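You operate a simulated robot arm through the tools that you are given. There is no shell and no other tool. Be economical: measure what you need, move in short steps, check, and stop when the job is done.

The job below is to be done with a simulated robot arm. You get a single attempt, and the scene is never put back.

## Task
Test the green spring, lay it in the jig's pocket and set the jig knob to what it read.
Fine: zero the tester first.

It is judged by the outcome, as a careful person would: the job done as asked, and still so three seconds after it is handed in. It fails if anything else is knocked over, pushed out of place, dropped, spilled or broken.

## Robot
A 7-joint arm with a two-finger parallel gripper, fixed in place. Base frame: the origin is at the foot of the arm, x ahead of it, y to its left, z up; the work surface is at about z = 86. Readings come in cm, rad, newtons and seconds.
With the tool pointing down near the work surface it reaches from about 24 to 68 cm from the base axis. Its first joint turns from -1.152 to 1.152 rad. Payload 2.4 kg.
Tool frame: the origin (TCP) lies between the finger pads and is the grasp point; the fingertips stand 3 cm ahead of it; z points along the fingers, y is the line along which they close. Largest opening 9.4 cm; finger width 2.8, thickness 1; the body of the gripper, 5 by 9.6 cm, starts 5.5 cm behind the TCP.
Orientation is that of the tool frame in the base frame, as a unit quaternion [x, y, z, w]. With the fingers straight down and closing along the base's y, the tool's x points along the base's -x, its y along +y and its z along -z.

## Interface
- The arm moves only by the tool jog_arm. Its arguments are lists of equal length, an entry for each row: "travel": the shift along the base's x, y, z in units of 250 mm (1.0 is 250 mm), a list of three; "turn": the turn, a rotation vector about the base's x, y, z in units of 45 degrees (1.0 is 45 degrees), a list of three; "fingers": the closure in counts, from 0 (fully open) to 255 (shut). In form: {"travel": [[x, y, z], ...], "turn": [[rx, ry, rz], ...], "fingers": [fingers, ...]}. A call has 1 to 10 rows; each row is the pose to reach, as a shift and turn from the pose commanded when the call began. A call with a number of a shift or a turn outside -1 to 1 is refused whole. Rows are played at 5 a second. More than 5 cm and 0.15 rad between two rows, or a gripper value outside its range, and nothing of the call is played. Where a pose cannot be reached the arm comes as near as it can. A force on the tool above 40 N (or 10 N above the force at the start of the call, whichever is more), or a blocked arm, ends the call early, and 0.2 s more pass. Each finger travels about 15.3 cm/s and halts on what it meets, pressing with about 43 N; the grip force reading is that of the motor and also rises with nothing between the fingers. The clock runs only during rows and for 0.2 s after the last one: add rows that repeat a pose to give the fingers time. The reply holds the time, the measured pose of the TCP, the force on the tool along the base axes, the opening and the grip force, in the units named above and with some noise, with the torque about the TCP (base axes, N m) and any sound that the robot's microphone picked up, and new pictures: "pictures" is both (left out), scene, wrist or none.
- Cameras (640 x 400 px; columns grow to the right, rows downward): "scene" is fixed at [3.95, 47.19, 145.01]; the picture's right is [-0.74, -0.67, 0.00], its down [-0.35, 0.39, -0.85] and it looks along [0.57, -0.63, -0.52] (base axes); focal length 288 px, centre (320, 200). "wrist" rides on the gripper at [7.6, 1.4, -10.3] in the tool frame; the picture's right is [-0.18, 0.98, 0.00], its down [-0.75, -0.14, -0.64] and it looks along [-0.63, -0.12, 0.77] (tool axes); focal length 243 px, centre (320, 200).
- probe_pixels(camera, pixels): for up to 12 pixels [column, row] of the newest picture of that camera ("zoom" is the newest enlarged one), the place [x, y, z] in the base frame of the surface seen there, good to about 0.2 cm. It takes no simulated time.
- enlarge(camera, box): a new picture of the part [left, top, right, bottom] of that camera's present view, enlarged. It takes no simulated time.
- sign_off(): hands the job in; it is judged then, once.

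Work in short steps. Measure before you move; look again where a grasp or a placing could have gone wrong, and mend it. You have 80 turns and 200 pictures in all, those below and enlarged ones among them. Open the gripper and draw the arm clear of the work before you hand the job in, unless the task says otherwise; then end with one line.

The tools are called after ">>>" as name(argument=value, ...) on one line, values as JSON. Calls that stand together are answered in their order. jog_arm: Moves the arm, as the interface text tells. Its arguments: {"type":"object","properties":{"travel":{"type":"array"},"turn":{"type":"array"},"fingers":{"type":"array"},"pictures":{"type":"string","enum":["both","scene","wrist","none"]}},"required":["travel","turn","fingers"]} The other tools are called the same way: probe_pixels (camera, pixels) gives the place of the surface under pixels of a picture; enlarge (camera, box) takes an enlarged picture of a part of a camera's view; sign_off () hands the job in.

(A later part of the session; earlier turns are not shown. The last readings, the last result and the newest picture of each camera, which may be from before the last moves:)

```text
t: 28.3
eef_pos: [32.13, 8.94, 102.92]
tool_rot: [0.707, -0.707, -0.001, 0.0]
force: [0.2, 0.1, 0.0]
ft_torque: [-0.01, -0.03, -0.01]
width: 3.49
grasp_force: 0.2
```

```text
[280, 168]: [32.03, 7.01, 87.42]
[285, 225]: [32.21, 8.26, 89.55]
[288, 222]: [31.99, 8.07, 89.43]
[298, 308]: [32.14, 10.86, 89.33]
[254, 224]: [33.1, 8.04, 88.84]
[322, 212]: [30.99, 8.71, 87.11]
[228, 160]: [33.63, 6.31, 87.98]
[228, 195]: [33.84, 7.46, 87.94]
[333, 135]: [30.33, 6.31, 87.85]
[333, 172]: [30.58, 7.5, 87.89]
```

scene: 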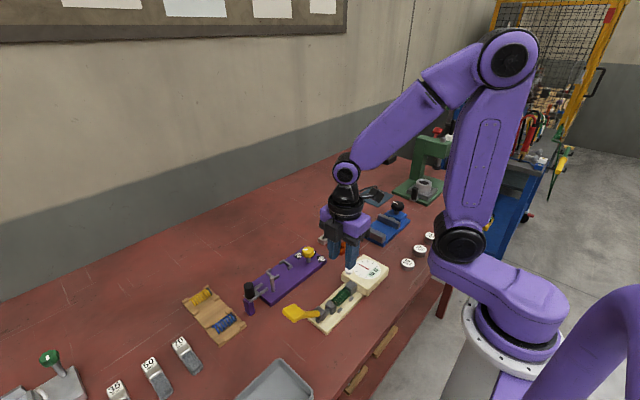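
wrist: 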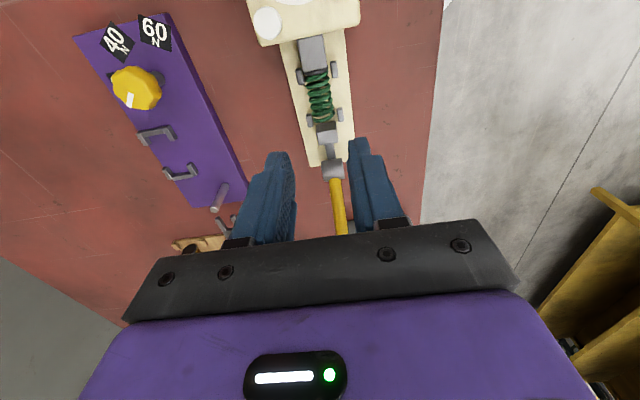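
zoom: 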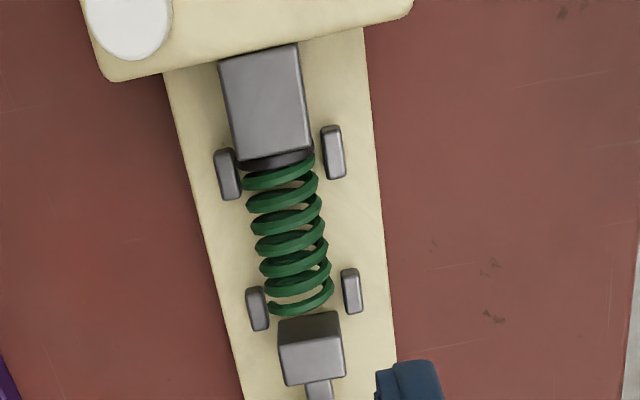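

Spring slid to the anvil (y 6.1–11.2); posts end at y≈7.5, so I grip at y≈9.1 to keep the fingers between the posts.

>>> jog_arm(travel=[[0, 0.006, -0.15], [0, 0.006, -0.3], [0, 0.006, -0.42], [0, 0.006, -0.48], [0, 0.006, -0.488], [0, 0.006, -0.488]], turn=[[0, 0, 0], [0, 0, 0], [0, 0, 0], [0, 0, 0], [0, 0, 0], [0, 0, 0]], fingers=[160, 160, 160, 160, 160, 160], pictures="wrist")

```text
t: 29.7
eef_pos: [32.12, 9.06, 90.96]
tool_rot: [-0.707, 0.707, 0.001, 0.002]
force: [-0.2, -0.4, 0.3]
ft_torque: [0.0, -0.04, 0.02]
width: 3.5
grasp_force: 0.1
```

wrist: 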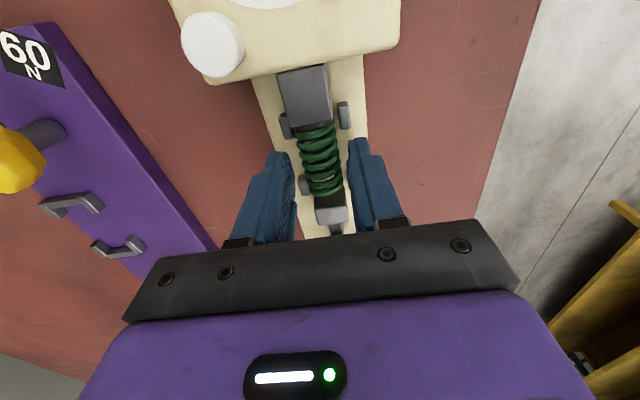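

Fingers straddle the spring. Lower 0.3 cm, close and lift slightly toward +y to avoid rubbing the anvil.

>>> jog_arm(travel=[[0, 0, -0.012], [0, 0, -0.012], [0, 0, -0.012], [0, 0, -0.012], [0, 0, -0.012], [0, 0.008, -0.006], [0, 0.008, 0.08], [0, 0.008, 0.2], [0, 0.008, 0.36], [0, 0.008, 0.5]], turn=[[0, 0, 0], [0, 0, 0], [0, 0, 0], [0, 0, 0], [0, 0, 0], [0, 0, 0], [0, 0, 0], [0, 0, 0], [0, 0, 0], [0, 0, 0]], fingers=[160, 200, 230, 255, 255, 255, 255, 255, 255, 255], pictures="both")

```text
t: 31.9
eef_pos: [32.15, 9.56, 103.4]
tool_rot: [-0.707, 0.707, 0.002, 0.002]
force: [1.0, 0.1, -0.8]
ft_torque: [0.0, 0.02, 0.03]
width: 2.22
grasp_force: 43.3
```

scene: 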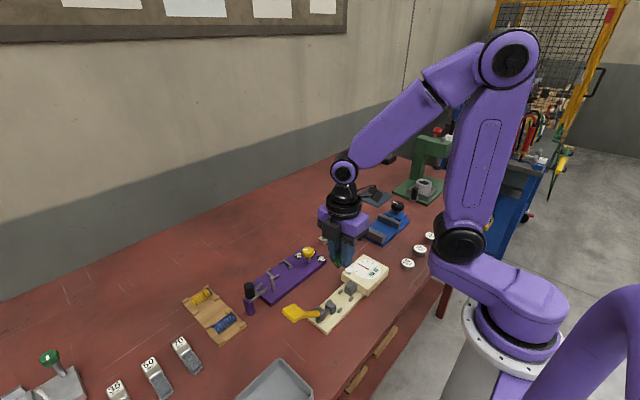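
wrist: 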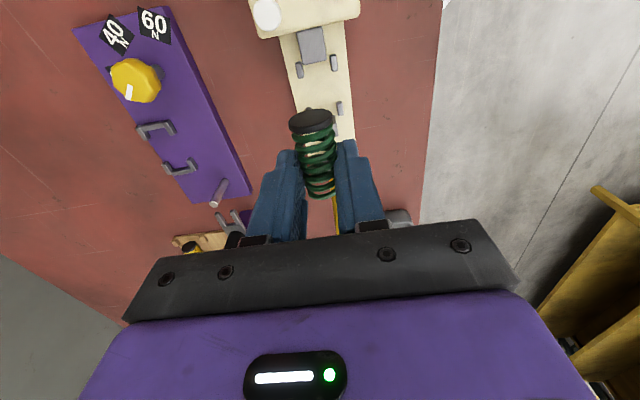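

Spring held. Examine the jig pocket and knob closely and measure.

>>> enlarge(camera="wrist", box=[65, 0, 255, 215])

>>> enlarge(camera="scene", box=[240, 235, 335, 310])

```text
1.86 times, centred on (160, 108) of wrist
```

zoom: 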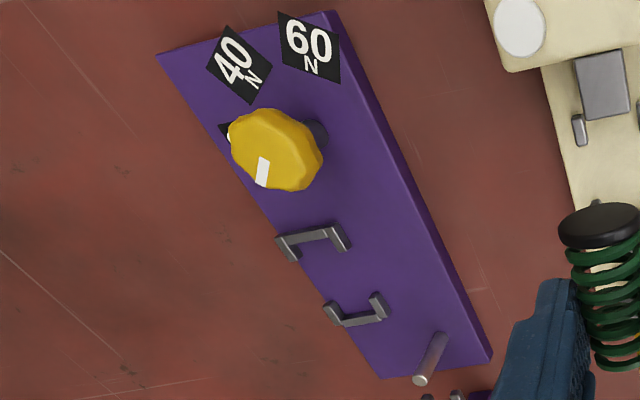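

```text
5.33 times, centred on (288, 272) of scene
```

zoom: 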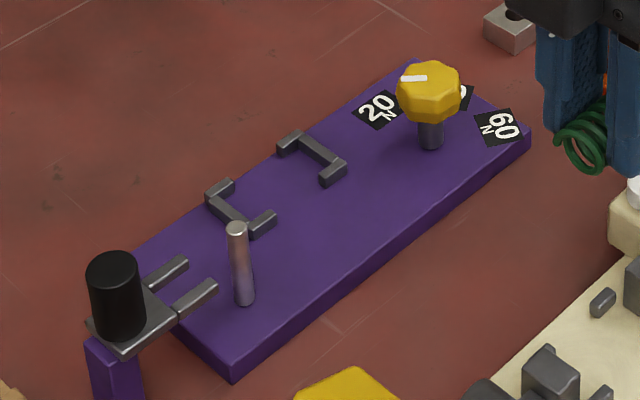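

>>> probe_pixels(camera="zoom", pixels=[[290, 140], [332, 172], [312, 150], [300, 155], [222, 188], [262, 222], [235, 208], [275, 190], [318, 158], [232, 201], [300, 133], [262, 233]])

>>> probe_pixels(camera="wrist", pixels=[[149, 134], [169, 128], [158, 131], [160, 133], [165, 168], [190, 164], [178, 173], [177, 170], [165, 150], [134, 93], [128, 101], [155, 70]])

```text
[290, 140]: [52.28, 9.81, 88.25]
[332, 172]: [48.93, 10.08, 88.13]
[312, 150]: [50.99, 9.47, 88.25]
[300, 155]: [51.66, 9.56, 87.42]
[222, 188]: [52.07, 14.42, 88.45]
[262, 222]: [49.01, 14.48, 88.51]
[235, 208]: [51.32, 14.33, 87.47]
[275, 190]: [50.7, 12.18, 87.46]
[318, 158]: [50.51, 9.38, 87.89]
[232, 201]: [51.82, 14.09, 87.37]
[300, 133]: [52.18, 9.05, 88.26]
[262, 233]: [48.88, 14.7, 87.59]
```

```text
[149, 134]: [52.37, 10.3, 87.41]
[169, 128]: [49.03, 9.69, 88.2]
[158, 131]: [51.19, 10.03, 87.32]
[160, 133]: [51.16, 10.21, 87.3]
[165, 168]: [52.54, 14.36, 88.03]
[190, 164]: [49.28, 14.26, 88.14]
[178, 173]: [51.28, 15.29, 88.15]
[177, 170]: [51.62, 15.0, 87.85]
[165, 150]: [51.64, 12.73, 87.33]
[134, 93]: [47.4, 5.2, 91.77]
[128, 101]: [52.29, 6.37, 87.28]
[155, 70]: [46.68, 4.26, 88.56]
```

The finger gap between the bracket arms is tight, so check how far off centre I hold the spring.

>>> enlarge(camera="wrist", box=[240, 90, 400, 240])

>>> probe_pixels(camera="wrist", pixels=[[310, 113], [310, 120], [310, 130], [318, 180], [320, 193], [316, 196], [324, 196]])

>>> enlarge(camera="scene", box=[310, 215, 370, 275])

```text
2.67 times, centred on (320, 165) of wrist
```

zoom: 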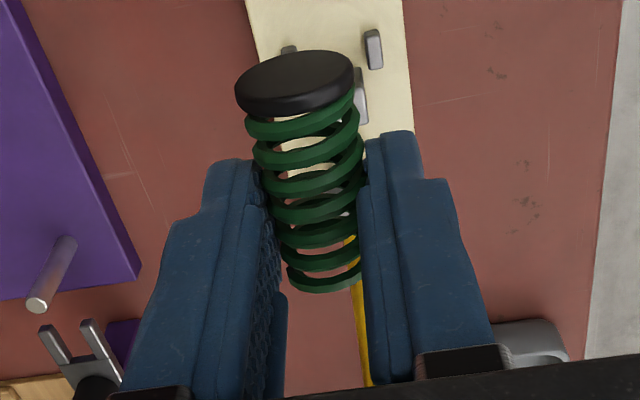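

```text
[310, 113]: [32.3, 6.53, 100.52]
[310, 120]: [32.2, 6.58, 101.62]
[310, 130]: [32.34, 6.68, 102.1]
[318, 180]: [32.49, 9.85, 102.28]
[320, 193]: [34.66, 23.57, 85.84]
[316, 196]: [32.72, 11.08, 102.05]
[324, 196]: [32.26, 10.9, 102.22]
```

```text
6.67 times, centred on (340, 245) of scene
```

zoom: 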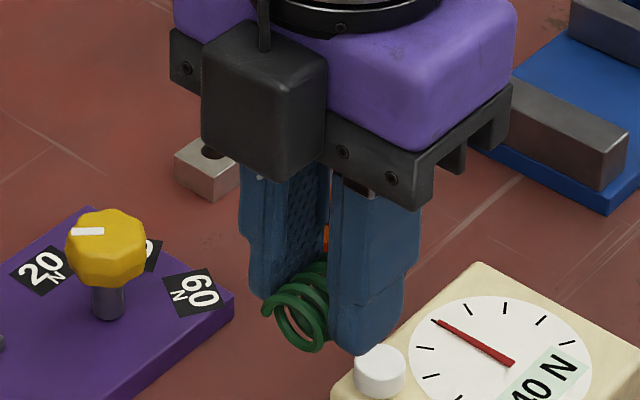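

I hold it ~0.4 cm off centre. I'll set it back in the tester bed shifted +y, then regrip centred so the fingers clear the jig bracket arms.

>>> jog_arm(travel=[[0, 0.003, -0.15], [0, 0.003, -0.3], [0, 0.003, -0.42], [0, 0.003, -0.48], [0, 0.003, -0.5], [0, 0.003, -0.507], [0, 0.003, -0.507]], turn=[[0, 0, 0], [0, 0, 0], [0, 0, 0], [0, 0, 0], [0, 0, 0], [0, 0, 0], [0, 0, 0]], fingers=[255, 255, 255, 255, 255, 255, 255], pictures="wrist")

>>> enlarge(camera="scene", box=[290, 240, 390, 320])

```text
t: 33.2
eef_pos: [32.24, 9.57, 90.97]
tool_rot: [-0.707, 0.708, 0.0, 0.002]
force: [-3.1, -0.5, 12.6]
ft_torque: [0.14, 0.23, 0.06]
width: 2.22
grasp_force: 42.8
stopped in row 6: the force on the tool passed its limit at 52 N (the readings are from after the stop); the commanded pose is now the measured one
```

wrist: 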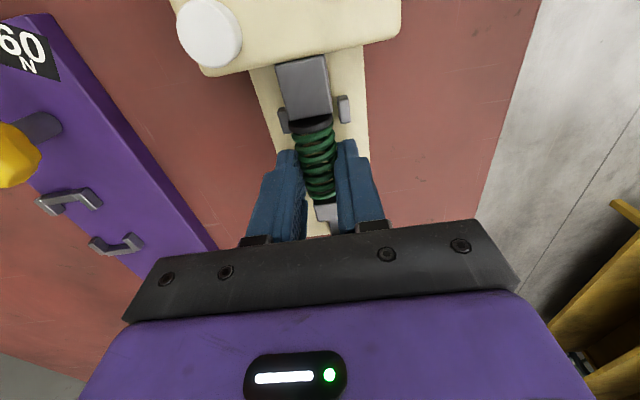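

```text
5.00 times, centred on (340, 280) of scene
```

zoom: 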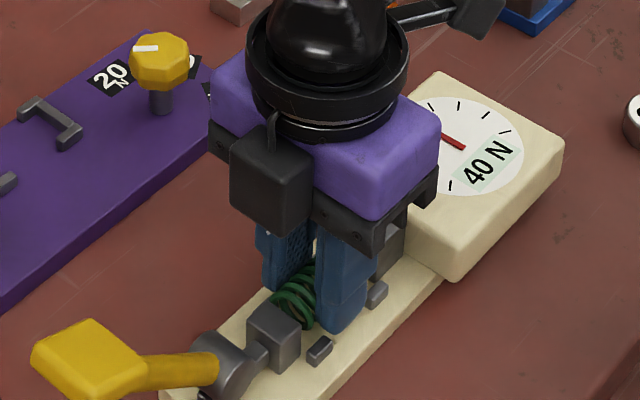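

The fingertips seem to rest on the jaw-side posts (z 90.97), with the spring ~0.3 cm off the bed between the posts. Raise a hair, open gently, lift a little and look.

>>> jog_arm(travel=[[0, 0, 0.003], [0, 0, 0.003], [0, 0, 0.003], [0, 0, 0.06], [0, 0, 0.2], [0, -0.01, 0.34], [0, -0.018, 0.48], [0, -0.018, 0.48]], turn=[[0, 0, 0], [0, 0, 0], [0, 0, 0], [0, 0, 0], [0, 0, 0], [0, 0, 0], [0, 0, 0], [0, 0, 0]], fingers=[180, 160, 160, 160, 160, 160, 160, 160], pictures="wrist")

>>> enlarge(camera="wrist", box=[250, 20, 410, 150])

```text
t: 35.0
eef_pos: [32.17, 8.97, 102.72]
tool_rot: [-0.707, 0.708, 0.0, 0.001]
force: [0.1, -0.3, -0.6]
ft_torque: [0.01, 0.0, 0.0]
width: 3.52
grasp_force: 0.0
```

wrist: 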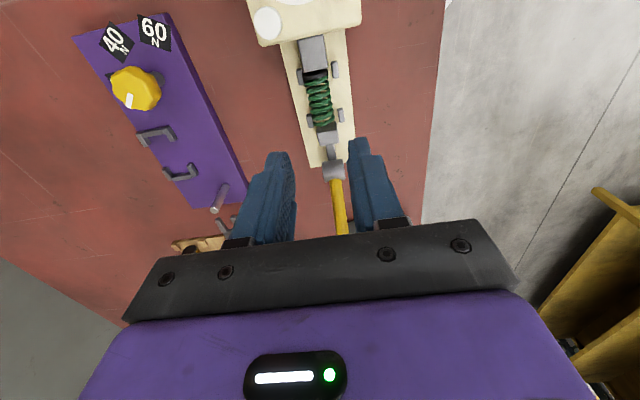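

```text
3.08 times, centred on (330, 85) of wrist
```

zoom: 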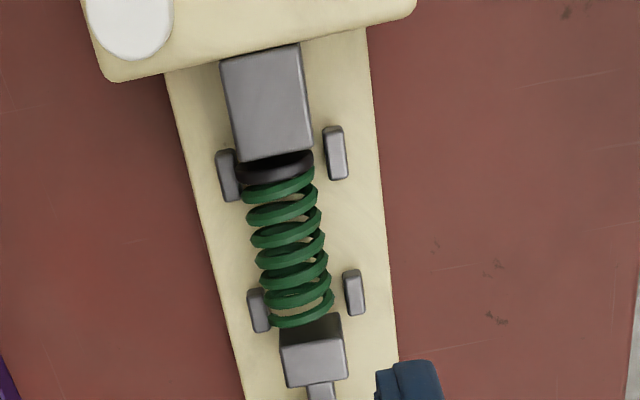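

The spring is now centred at y≈9.05, matching the gripper. Descend and grip again.

>>> jog_arm(travel=[[0, 0, -0.15], [0, 0, -0.3], [0, 0, -0.42], [0, 0, -0.48], [0, 0, -0.489], [0, 0, -0.489], [0, 0, -0.489], [0, 0, -0.489], [0, 0, -0.489]], turn=[[0, 0, 0], [0, 0, 0], [0, 0, 0], [0, 0, 0], [0, 0, 0], [0, 0, 0], [0, 0, 0], [0, 0, 0], [0, 0, 0]], fingers=[160, 160, 160, 160, 160, 200, 230, 255, 255], pictures="wrist")

```text
t: 37.0
eef_pos: [32.19, 9.08, 90.76]
tool_rot: [-0.706, 0.708, 0.001, 0.001]
force: [-0.1, 0.7, -0.1]
ft_torque: [-0.01, 0.01, 0.03]
width: 2.23
grasp_force: 43.2
```

wrist: 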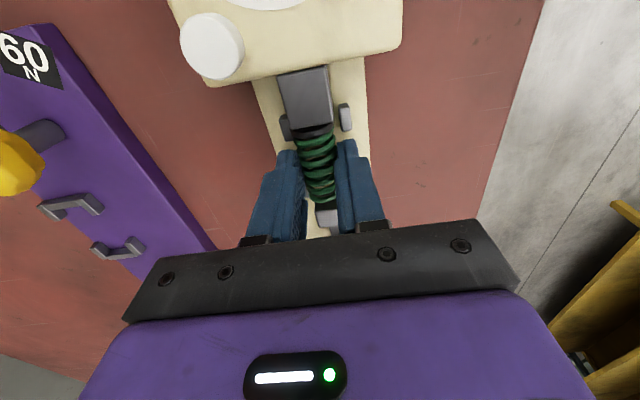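

Regripped. Lift and carry to above the jig pocket (50.7, 12.3).

>>> jog_arm(travel=[[0, 0, 0.08], [0, 0, 0.22], [0, 0, 0.38], [0, 0, 0.52], [0.15, 0.03, 0.54], [0.32, 0.06, 0.54], [0.49, 0.09, 0.54], [0.65, 0.12, 0.5], [0.74, 0.129, 0.44], [0.74, 0.129, 0.44]], turn=[[0, 0, 0], [0, 0, 0], [0, 0, 0], [0, 0, 0], [0, 0, 0], [0, 0, 0], [0, 0, 0], [0, 0, 0], [0, 0, 0], [0, 0, 0]], fingers=[255, 255, 255, 255, 255, 255, 255, 255, 255, 255], pictures="both")

>>> enlarge(camera="wrist", box=[240, 20, 400, 220])

>>> enlarge(camera="scene", box=[240, 225, 340, 305])

```text
t: 39.2
eef_pos: [50.57, 12.09, 101.64]
tool_rot: [-0.706, 0.708, 0.002, 0.002]
force: [-1.2, -1.1, -1.5]
ft_torque: [0.01, 0.02, 0.02]
width: 2.25
grasp_force: 42.8
```

scene: 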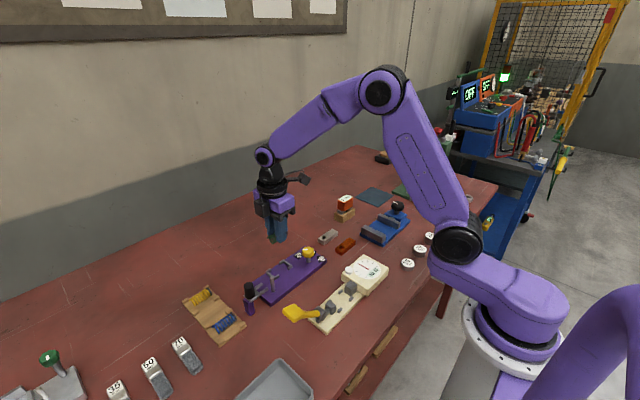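
wrist: 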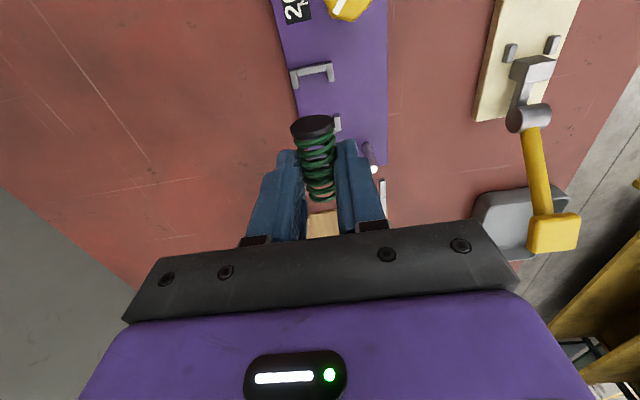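

```text
2.00 times, centred on (320, 120) of wrist
```

zoom: 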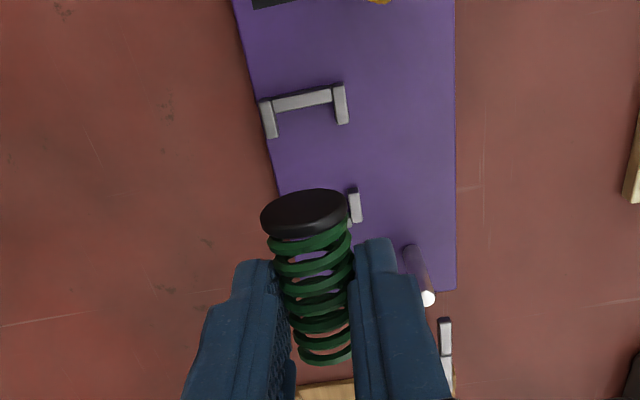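

```text
5.00 times, centred on (290, 265) of scene
```

zoom: 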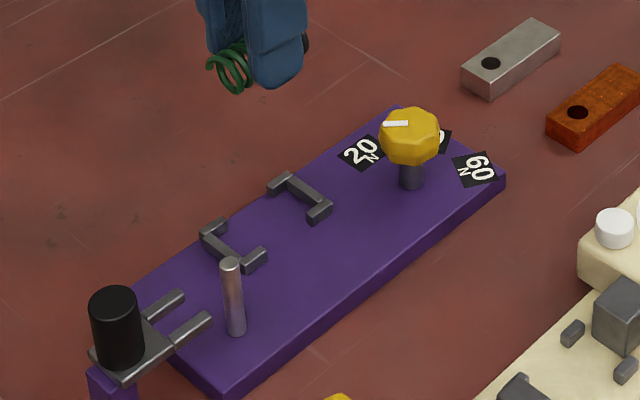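

>>> probe_pixels(camera="wrist", pixels=[[311, 67], [311, 71], [312, 76], [295, 75], [296, 86], [329, 64], [331, 80], [335, 116], [337, 128], [312, 90], [297, 82], [328, 74]])

>>> probe_pixels(camera="zoom", pixels=[[275, 190], [290, 177], [318, 204], [313, 218], [330, 205], [304, 188], [297, 195], [205, 240], [225, 224], [240, 265], [264, 252], [234, 243]])

```text
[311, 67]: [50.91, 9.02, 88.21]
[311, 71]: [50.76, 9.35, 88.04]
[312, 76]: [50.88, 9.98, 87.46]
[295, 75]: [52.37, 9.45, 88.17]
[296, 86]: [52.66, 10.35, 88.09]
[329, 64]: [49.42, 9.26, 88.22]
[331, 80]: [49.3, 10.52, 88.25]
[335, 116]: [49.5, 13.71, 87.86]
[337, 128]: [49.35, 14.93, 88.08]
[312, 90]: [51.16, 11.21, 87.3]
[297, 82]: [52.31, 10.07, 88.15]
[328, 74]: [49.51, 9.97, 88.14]
```

```text
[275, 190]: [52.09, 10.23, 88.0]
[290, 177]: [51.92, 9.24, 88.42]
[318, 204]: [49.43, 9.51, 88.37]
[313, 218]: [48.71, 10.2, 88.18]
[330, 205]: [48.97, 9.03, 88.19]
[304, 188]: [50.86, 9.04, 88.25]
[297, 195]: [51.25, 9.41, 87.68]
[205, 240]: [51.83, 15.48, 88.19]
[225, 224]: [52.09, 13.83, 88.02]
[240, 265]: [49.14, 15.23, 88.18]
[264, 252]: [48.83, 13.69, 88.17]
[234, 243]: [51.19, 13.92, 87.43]
```

Pocket: x centre ≈50.7, y 9.5–14.9 (centre 12.2), arms leaving a gap y 10.5–13.7. Descend to TCP z≈93 and check alignment.

>>> jog_arm(travel=[[0.004, 0.004, -0.15], [0.004, 0.004, -0.28], [0.004, 0.004, -0.344], [0.004, 0.004, -0.344]], turn=[[0, 0, 0], [0, 0, 0], [0, 0, 0], [0, 0, 0]], fingers=[255, 255, 255, 255], pictures="both")

>>> enlarge(camera="wrist", box=[240, 60, 400, 240])

>>> enlarge(camera="scene", box=[240, 235, 320, 300])

```text
t: 40.2
eef_pos: [50.67, 12.31, 93.1]
tool_rot: [-0.706, 0.708, 0.001, 0.002]
force: [-0.2, 0.1, -0.6]
ft_torque: [0.01, -0.01, -0.01]
width: 2.24
grasp_force: 42.7
```

scene: 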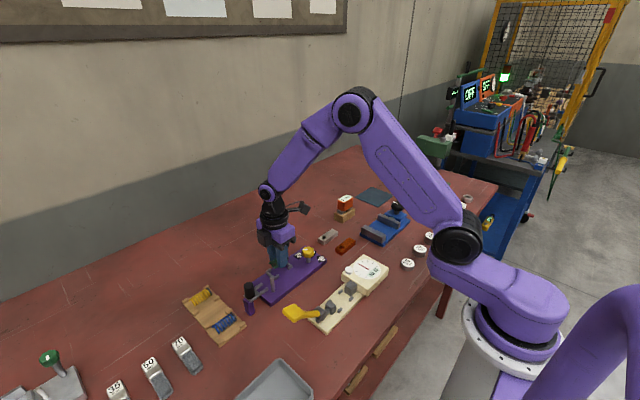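
wrist: 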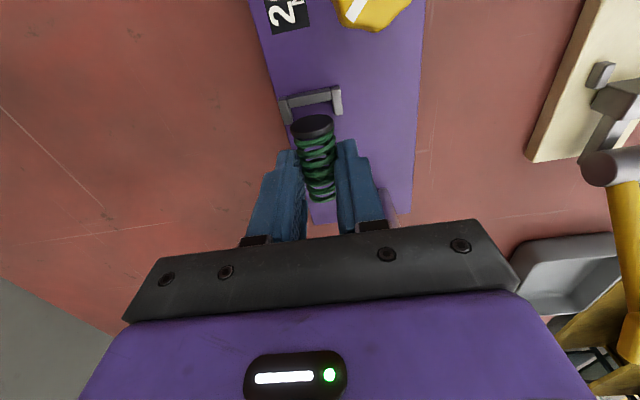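

```text
2.22 times, centred on (320, 150) of wrist
```

zoom: 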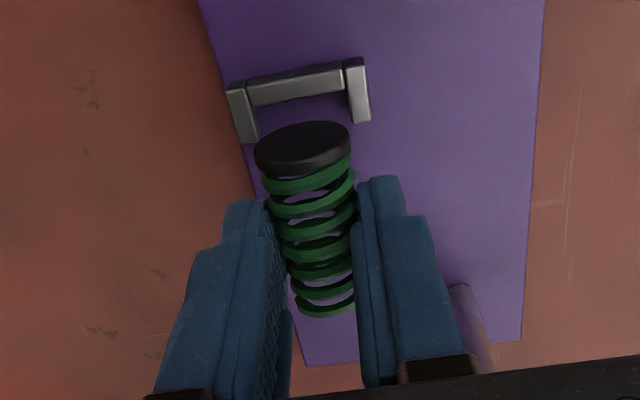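

```text
6.15 times, centred on (280, 268) of scene
```

zoom: 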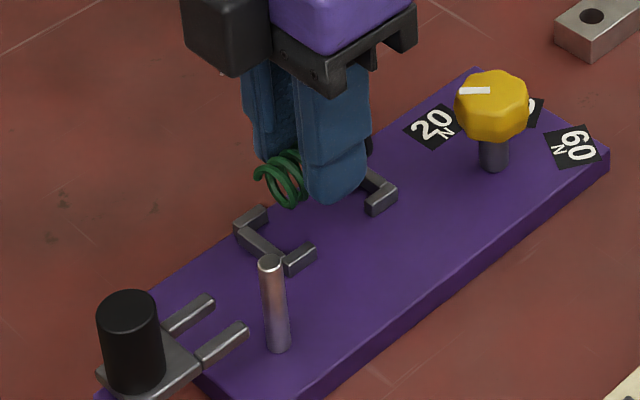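

>>> probe_pixels(camera="wrist", pixels=[[312, 119], [312, 128], [303, 131], [333, 126], [285, 100], [286, 115], [335, 92], [339, 108], [310, 94], [310, 103], [320, 198]])

>>> probe_pixels(camera="zoom", pixels=[[265, 175], [292, 203], [285, 182], [258, 165], [299, 196], [255, 215], [298, 252], [380, 195], [310, 260]])

```text
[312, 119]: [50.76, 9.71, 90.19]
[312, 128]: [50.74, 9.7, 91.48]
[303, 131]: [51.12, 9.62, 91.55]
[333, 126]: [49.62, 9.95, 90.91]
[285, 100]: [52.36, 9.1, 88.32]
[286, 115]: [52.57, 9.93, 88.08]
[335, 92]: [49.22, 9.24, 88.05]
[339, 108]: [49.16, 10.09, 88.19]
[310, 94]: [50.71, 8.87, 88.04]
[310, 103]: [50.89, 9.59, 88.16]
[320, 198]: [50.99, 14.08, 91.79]
```

```text
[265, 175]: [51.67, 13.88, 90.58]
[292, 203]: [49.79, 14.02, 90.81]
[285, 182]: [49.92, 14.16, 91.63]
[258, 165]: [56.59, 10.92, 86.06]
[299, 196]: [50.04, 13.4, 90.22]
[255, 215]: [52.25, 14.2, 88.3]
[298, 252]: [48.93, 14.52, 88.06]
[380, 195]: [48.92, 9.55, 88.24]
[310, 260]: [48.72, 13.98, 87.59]
```

Spring spans y≈9.6–14.3, x centred at 50.75. Shift +0.12 in y and lower until the tips are just above the arms (TCP ≈91.3), with the spring already between them.

>>> jog_arm(travel=[[0, 0.005, -0.02], [0, 0.005, -0.045], [0, 0.005, -0.06], [0, 0.005, -0.07], [0, 0.005, -0.07]], turn=[[0, 0, 0], [0, 0, 0], [0, 0, 0], [0, 0, 0], [0, 0, 0]], fingers=[255, 255, 255, 255, 255], pictures="wrist")

>>> enlarge(camera="scene", box=[240, 235, 320, 300])

>>> enlarge(camera="wrist", box=[260, 90, 380, 220])

```text
t: 41.4
eef_pos: [50.95, 12.48, 91.33]
tool_rot: [-0.706, 0.708, 0.001, 0.002]
force: [0.5, 0.5, -0.7]
ft_torque: [0.0, 0.01, -0.02]
width: 2.23
grasp_force: 42.9
```

wrist: 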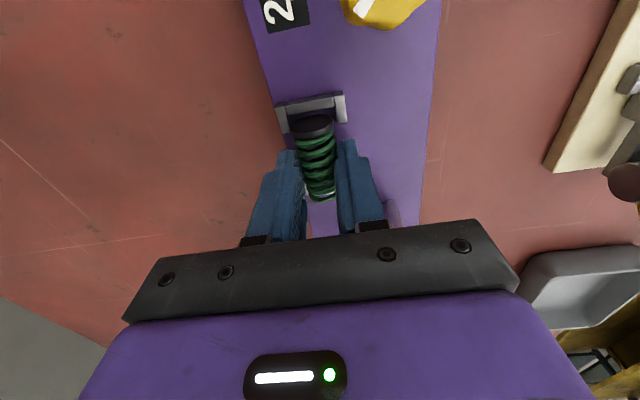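

```text
6.15 times, centred on (280, 268) of scene
```

zoom: 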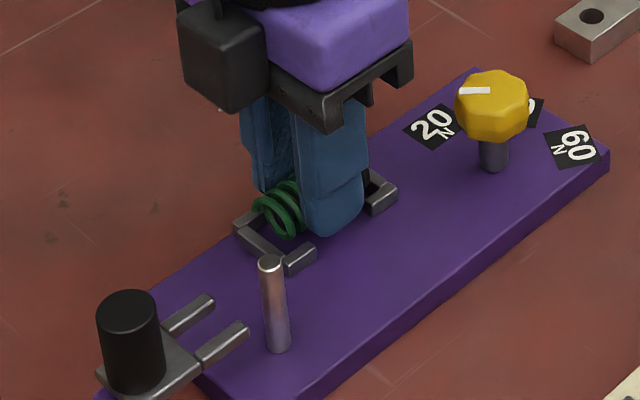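

```text
3.08 times, centred on (320, 155) of wrist
```

zoom: 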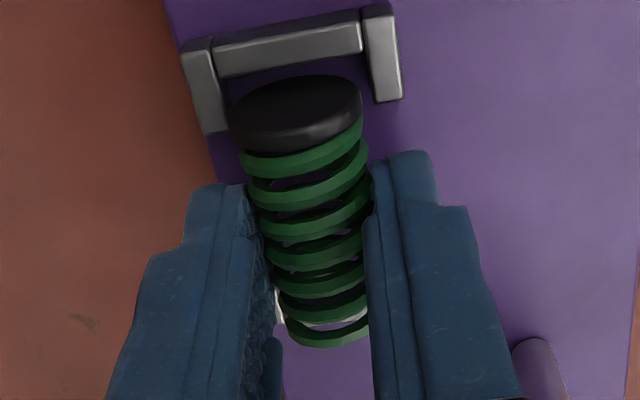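

Aligned within the arms with no contact. Ease down further in tiny steps, watching force.

>>> jog_arm(travel=[[0, -0.002, -0.006], [0, -0.002, -0.012], [0, -0.002, -0.016], [0, -0.002, -0.016]], turn=[[0, 0, 0], [0, 0, 0], [0, 0, 0], [0, 0, 0]], fingers=[255, 255, 255, 255], pictures="none")

>>> enlarge(camera="scene", box=[250, 245, 310, 290])

```text
t: 42.5
eef_pos: [50.81, 12.57, 91.09]
tool_rot: [-0.707, 0.708, 0.001, 0.001]
force: [-3.3, -1.5, 8.8]
ft_torque: [0.07, 0.23, 0.03]
width: 2.23
grasp_force: 42.7
stopped in row 4: the force on the tool passed its limit at 42 N (the readings are from after the stop); the commanded pose is now the measured one
```

```text
8.89 times, centred on (280, 268) of scene
```

zoom: 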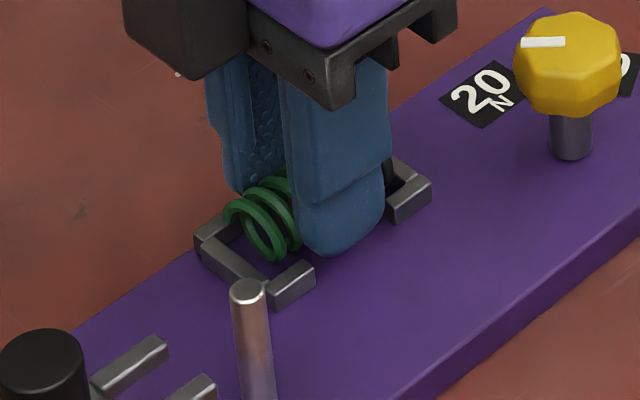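

The tips touch the arm tops, so the spring is ~0.25 cm above the pocket floor, between the arms. Raise a hair, release, and lift away.

>>> jog_arm(travel=[[0, 0, 0.004], [0, 0, 0.004], [0, 0, 0.004], [0, 0, 0.004], [0, 0, 0.06], [0, 0, 0.18], [0, 0, 0.34], [0, 0, 0.5], [0, 0, 0.5]], turn=[[0, 0, 0], [0, 0, 0], [0, 0, 0], [0, 0, 0], [0, 0, 0], [0, 0, 0], [0, 0, 0], [0, 0, 0], [0, 0, 0]], fingers=[200, 180, 160, 160, 160, 160, 160, 160, 160], pictures="wrist")

>>> enlarge(camera="scene", box=[250, 235, 340, 300])

>>> enlarge(camera="wrist", box=[240, 0, 400, 150])

```text
t: 44.5
eef_pos: [50.89, 12.48, 103.53]
tool_rot: [-0.707, 0.708, 0.0, 0.003]
force: [-0.3, -0.3, 0.3]
ft_torque: [-0.04, 0.02, 0.01]
width: 3.51
grasp_force: 0.1
```

wrist: 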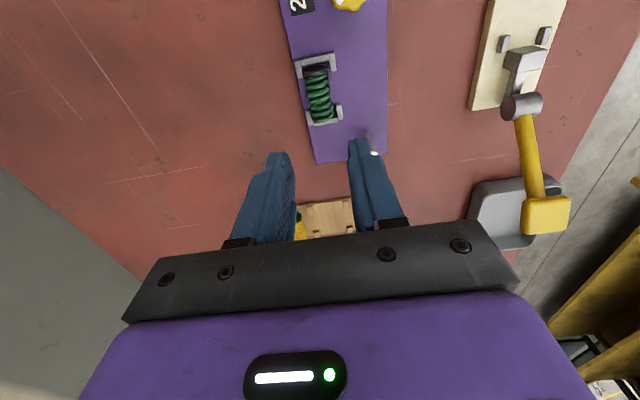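

```text
6.15 times, centred on (295, 268) of scene
```

zoom: 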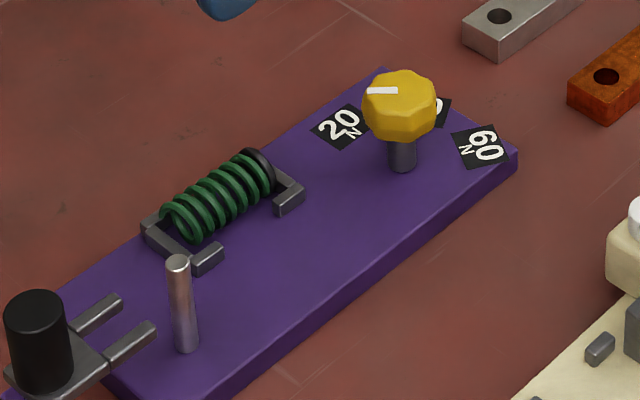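

```text
2.67 times, centred on (320, 75) of wrist
```

zoom: 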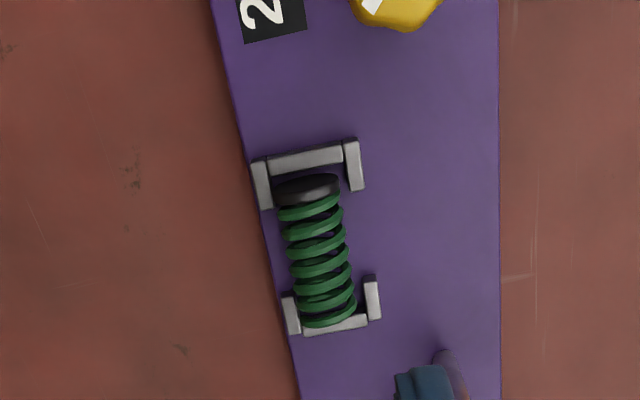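

The spring lies in the pocket. Check it is flat, and measure knob, pointer and labels.

>>> probe_pixels(camera="wrist", pixels=[[314, 69], [316, 80], [319, 98], [321, 115]])

>>> jog_arm(travel=[[-0.04, -0.05, 0.1], [-0.08, -0.1, 0.2], [-0.12, -0.15, 0.24], [-0.14, -0.2, 0.24], [-0.14, -0.2, 0.24]], turn=[[0, 0, 0], [0, 0, 0], [0, 0, 0], [0, 0, 0], [0, 0, 0]], fingers=[160, 100, 60, 60, 60], pictures="wrist")

>>> enlarge(camera="scene", box=[290, 235, 340, 270])

```text
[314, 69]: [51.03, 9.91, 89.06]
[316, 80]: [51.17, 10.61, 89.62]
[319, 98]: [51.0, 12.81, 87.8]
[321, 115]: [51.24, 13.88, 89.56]
```

```text
t: 45.7
eef_pos: [47.44, 7.65, 109.54]
tool_rot: [-0.706, 0.708, 0.001, 0.003]
force: [-0.2, -0.5, 0.0]
ft_torque: [0.01, 0.01, 0.0]
width: 7.18
grasp_force: 0.1
```

wrist: 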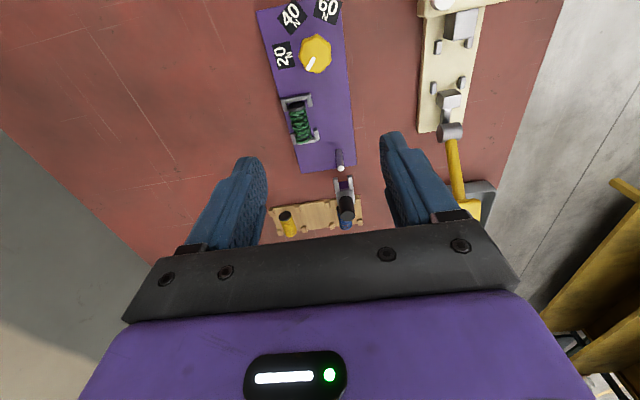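

```text
11.43 times, centred on (315, 252) of scene
```

zoom: 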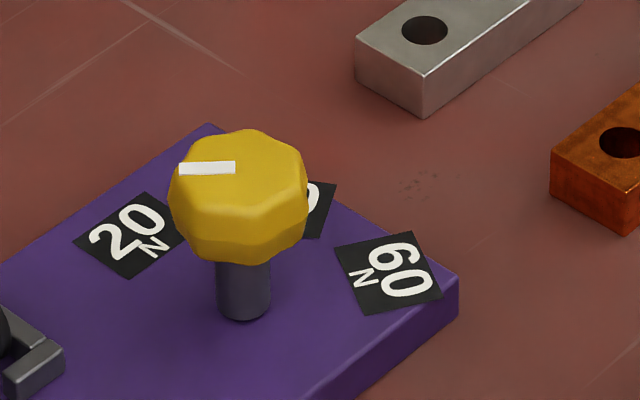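

>>> enlarge(camera="wrist", box=[255, 0, 355, 90])

>>> probe_pixels(camera="wrist", pixels=[[284, 56], [292, 16], [327, 10], [315, 55], [308, 70], [315, 62], [301, 50], [331, 55], [316, 38], [332, 70]])

```text
4.44 times, centred on (305, 45) of wrist
```

zoom: 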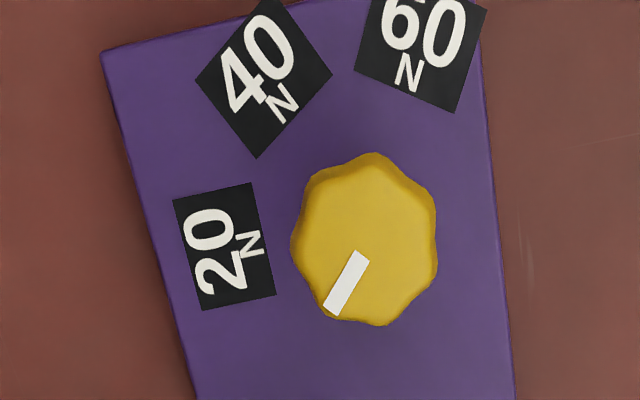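

```text
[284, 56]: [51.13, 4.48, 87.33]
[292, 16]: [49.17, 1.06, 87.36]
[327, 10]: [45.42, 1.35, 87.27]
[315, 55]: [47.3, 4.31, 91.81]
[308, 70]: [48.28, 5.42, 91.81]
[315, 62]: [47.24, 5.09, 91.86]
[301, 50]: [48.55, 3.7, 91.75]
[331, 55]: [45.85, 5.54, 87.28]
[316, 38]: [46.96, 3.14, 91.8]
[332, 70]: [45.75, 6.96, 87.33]
```

Spring flat (tops 89.6 at both ends). Labels: 20 at ≈0°, 40 at ≈−60°, 60 at ≈−120° about the knob centre (≈47.25, 4.3); the pointer sits at ≈+46°, so it needs ≈−106°. Move above the knob and look closer.

>>> jog_arm(travel=[[-0.004, -0.07, -0.1], [-0.008, -0.132, -0.25], [-0.008, -0.132, -0.4], [-0.008, -0.132, -0.48], [-0.008, -0.132, -0.48]], turn=[[0, 0, 0], [0, 0, 0], [0, 0, 0], [0, 0, 0], [0, 0, 0]], fingers=[110, 110, 110, 110, 110], pictures="both")

>>> enlarge(camera="wrist", box=[240, 60, 400, 200])

>>> enlarge(camera="scene", box=[280, 215, 350, 275])

```text
t: 46.9
eef_pos: [47.0, 4.14, 97.63]
tool_rot: [-0.706, 0.708, 0.001, 0.004]
force: [0.0, -0.2, -0.5]
ft_torque: [0.02, -0.01, -0.02]
width: 5.34
grasp_force: 0.0
```

scene: 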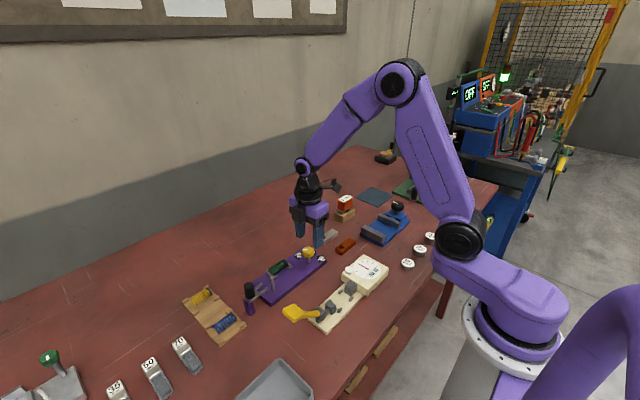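
wrist: 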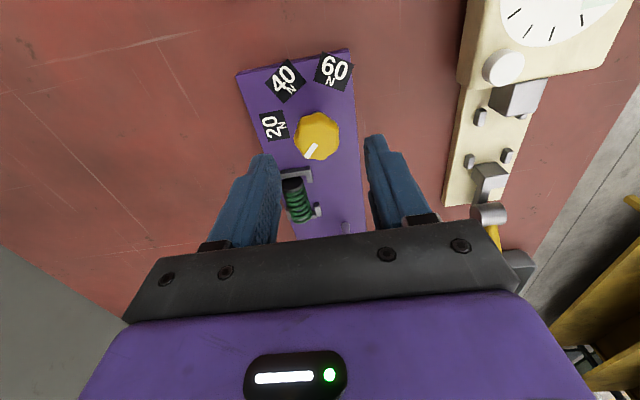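

```text
2.86 times, centred on (320, 130) of wrist
```

zoom: 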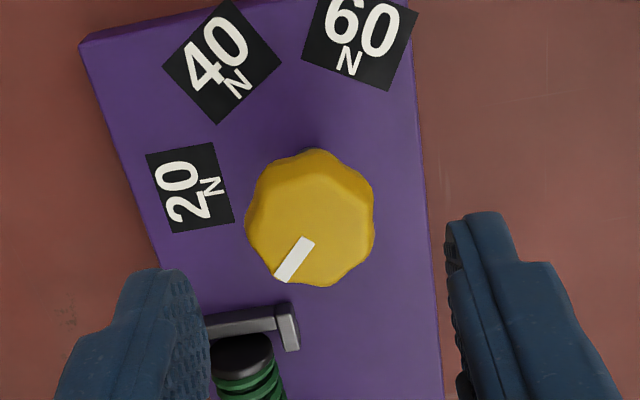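

```text
6.67 times, centred on (315, 245) of scene
```

zoom: 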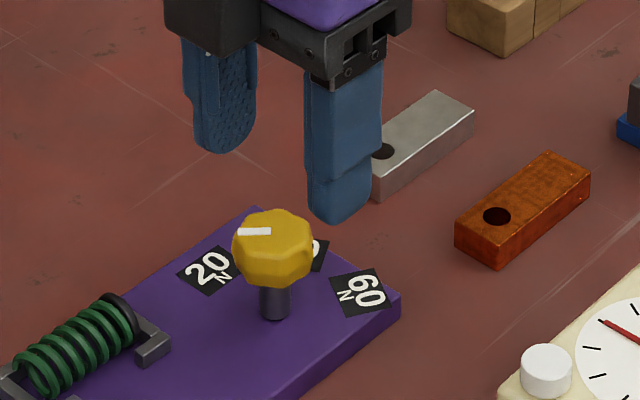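

>>> probe_pixels(camera="wrist", pixels=[[297, 140], [337, 138], [322, 157], [316, 120], [316, 114], [317, 140], [315, 145], [306, 156], [272, 126], [285, 82], [334, 69]])

>>> probe_pixels(camera="zoom", pixels=[[262, 285], [276, 283], [290, 290], [236, 260], [309, 265], [275, 240], [275, 213], [365, 290], [207, 270]])

```text
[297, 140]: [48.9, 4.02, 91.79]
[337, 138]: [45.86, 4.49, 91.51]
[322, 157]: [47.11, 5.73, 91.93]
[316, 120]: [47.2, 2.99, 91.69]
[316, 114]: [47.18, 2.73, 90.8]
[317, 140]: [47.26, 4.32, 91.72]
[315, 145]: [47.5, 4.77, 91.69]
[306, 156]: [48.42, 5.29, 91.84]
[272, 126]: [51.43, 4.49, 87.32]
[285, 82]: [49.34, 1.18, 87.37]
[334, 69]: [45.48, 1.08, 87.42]
```

```text
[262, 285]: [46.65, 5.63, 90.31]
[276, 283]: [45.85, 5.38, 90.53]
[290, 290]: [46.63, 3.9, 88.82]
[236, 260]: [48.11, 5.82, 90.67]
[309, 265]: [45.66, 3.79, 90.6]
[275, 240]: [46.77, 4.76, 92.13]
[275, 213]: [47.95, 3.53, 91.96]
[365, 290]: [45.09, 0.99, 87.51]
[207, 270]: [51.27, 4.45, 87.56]
```

Knob axis ≈(47.3, 4.4), body z 90.3–91.8, pointer at ≈+40°. Descend to TCP z≈93.1 and grip the knob.

>>> jog_arm(travel=[[0.003, 0.003, -0.06], [0.003, 0.003, -0.12], [0.003, 0.003, -0.178], [0.003, 0.003, -0.178], [0.003, 0.003, -0.178], [0.003, 0.003, -0.178], [0.003, 0.003, -0.178], [0.003, 0.003, -0.178]], turn=[[0, 0, 0], [0, 0, 0], [0, 0, 0], [0, 0, 0], [0, 0, 0], [0, 0, 0], [0, 0, 0], [0, 0, 0]], fingers=[110, 110, 110, 140, 160, 180, 210, 210], pictures="both")

>>> enlarge(camera="wrist", box=[240, 80, 400, 220])

```text
t: 48.7
eef_pos: [47.26, 4.39, 93.2]
tool_rot: [-0.706, 0.708, 0.0, 0.004]
force: [12.7, 2.0, -9.5]
ft_torque: [0.13, 0.13, -0.1]
width: 3.33
grasp_force: 44.9
```

scene: 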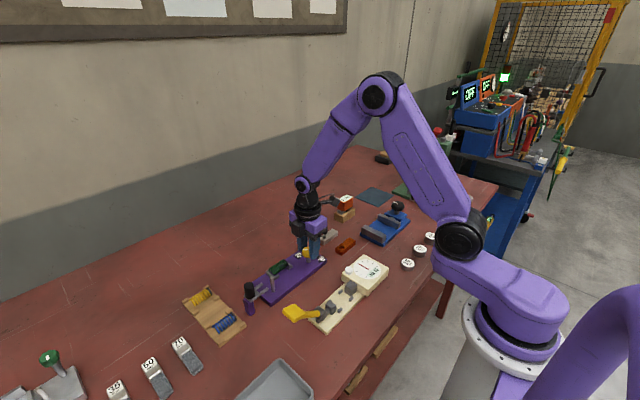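
wrist: 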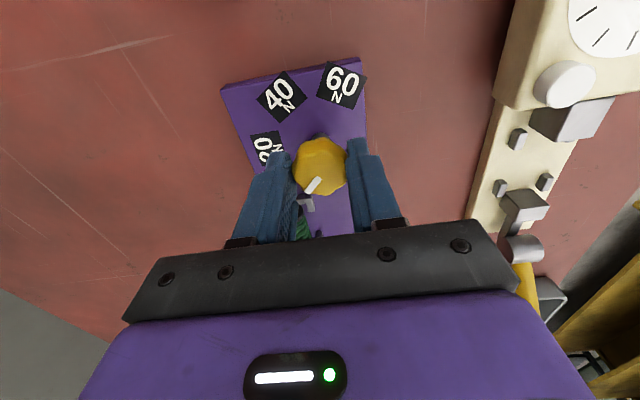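

```text
2.86 times, centred on (320, 150) of wrist
```

zoom: 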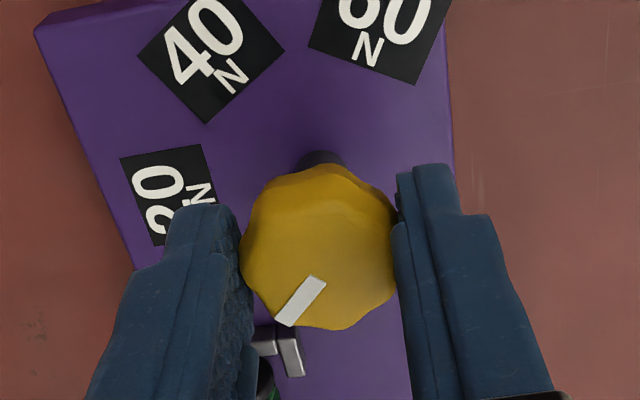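

Knob gripped (3.33 cm). Side force 12.7 N in +x: shift +0.1 cm, and rotate −45° slowly.

>>> jog_arm(travel=[[0.004, 0, 0], [0.005, 0, 0], [0.005, 0, 0], [0.005, 0, 0], [0.005, 0, 0], [0.005, 0, 0], [0.005, 0, 0], [0.005, 0, 0]], turn=[[0, 0, 0], [0, 0, -0.15], [0, 0, -0.3], [0, 0, -0.45], [0, 0, -0.6], [0, 0, -0.75], [0, 0, -0.9], [0, 0, -1]], fingers=[210, 210, 210, 210, 210, 210, 210, 210], pictures="both")

>>> enlarge(camera="wrist", box=[240, 80, 400, 220])

```text
t: 50.5
eef_pos: [47.17, 4.42, 93.23]
tool_rot: [-0.382, 0.924, 0.0, 0.002]
force: [-10.6, 15.2, 18.6]
ft_torque: [0.26, 1.32, 0.05]
width: 3.34
grasp_force: 45.1
```

scene: 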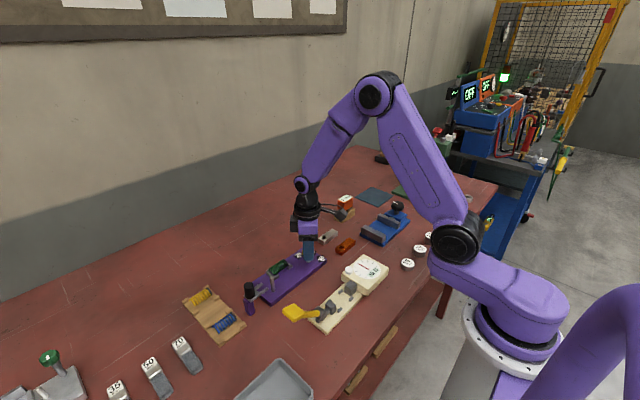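
wrist: 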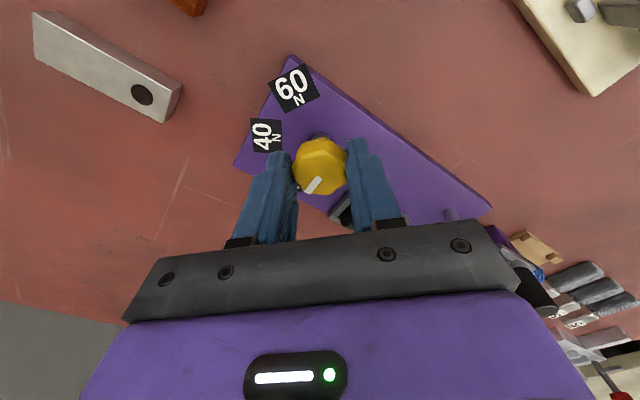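

```text
2.86 times, centred on (320, 150) of wrist
```

zoom: 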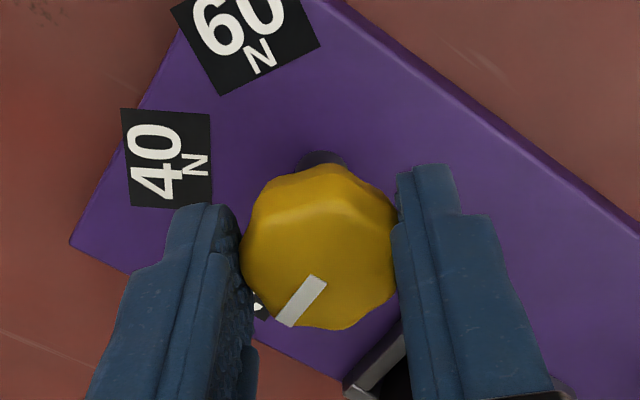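

The knob follows the gripper exactly. Relieve the side force slightly and continue −45°.

>>> jog_arm(travel=[[-0.002, 0.003, 0.002], [-0.002, 0.003, 0.002], [-0.002, 0.003, 0.002], [-0.002, 0.003, 0.002], [-0.002, 0.003, 0.002], [-0.002, 0.003, 0.002], [-0.002, 0.003, 0.002], [-0.002, 0.003, 0.002]], turn=[[0, 0, 0], [0, 0, -0.15], [0, 0, -0.3], [0, 0, -0.45], [0, 0, -0.6], [0, 0, -0.75], [0, 0, -0.9], [0, 0, -1]], fingers=[210, 210, 210, 210, 210, 210, 210, 210], pictures="wrist")

>>> enlarge(camera="wrist", box=[240, 80, 400, 220])

```text
t: 52.3
eef_pos: [47.18, 4.54, 93.21]
tool_rot: [0.001, 1.0, -0.002, 0.002]
force: [-14.7, 23.6, -13.1]
ft_torque: [1.06, 0.2, 0.07]
width: 3.33
grasp_force: 45.0
```

wrist: 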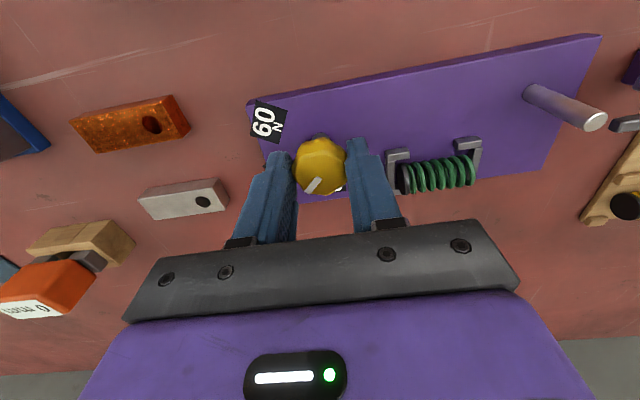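

```text
2.86 times, centred on (320, 150) of wrist
```

zoom: 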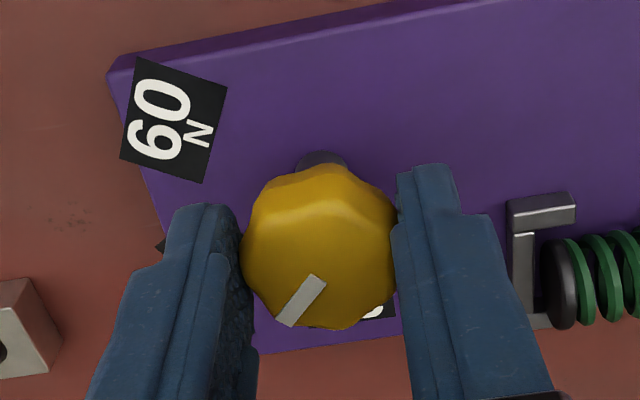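

Probe the pointer stripe to get its angle precisely.

>>> probe_pixels(camera="zoom", pixels=[[318, 280], [286, 320], [302, 300], [320, 235], [262, 255], [380, 270], [320, 200], [345, 322]])

```text
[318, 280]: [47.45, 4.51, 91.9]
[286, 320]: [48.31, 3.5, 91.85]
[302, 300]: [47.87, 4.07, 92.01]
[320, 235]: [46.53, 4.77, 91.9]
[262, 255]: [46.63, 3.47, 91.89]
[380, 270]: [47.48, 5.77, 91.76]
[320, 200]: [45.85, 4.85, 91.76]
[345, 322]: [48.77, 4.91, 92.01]
```

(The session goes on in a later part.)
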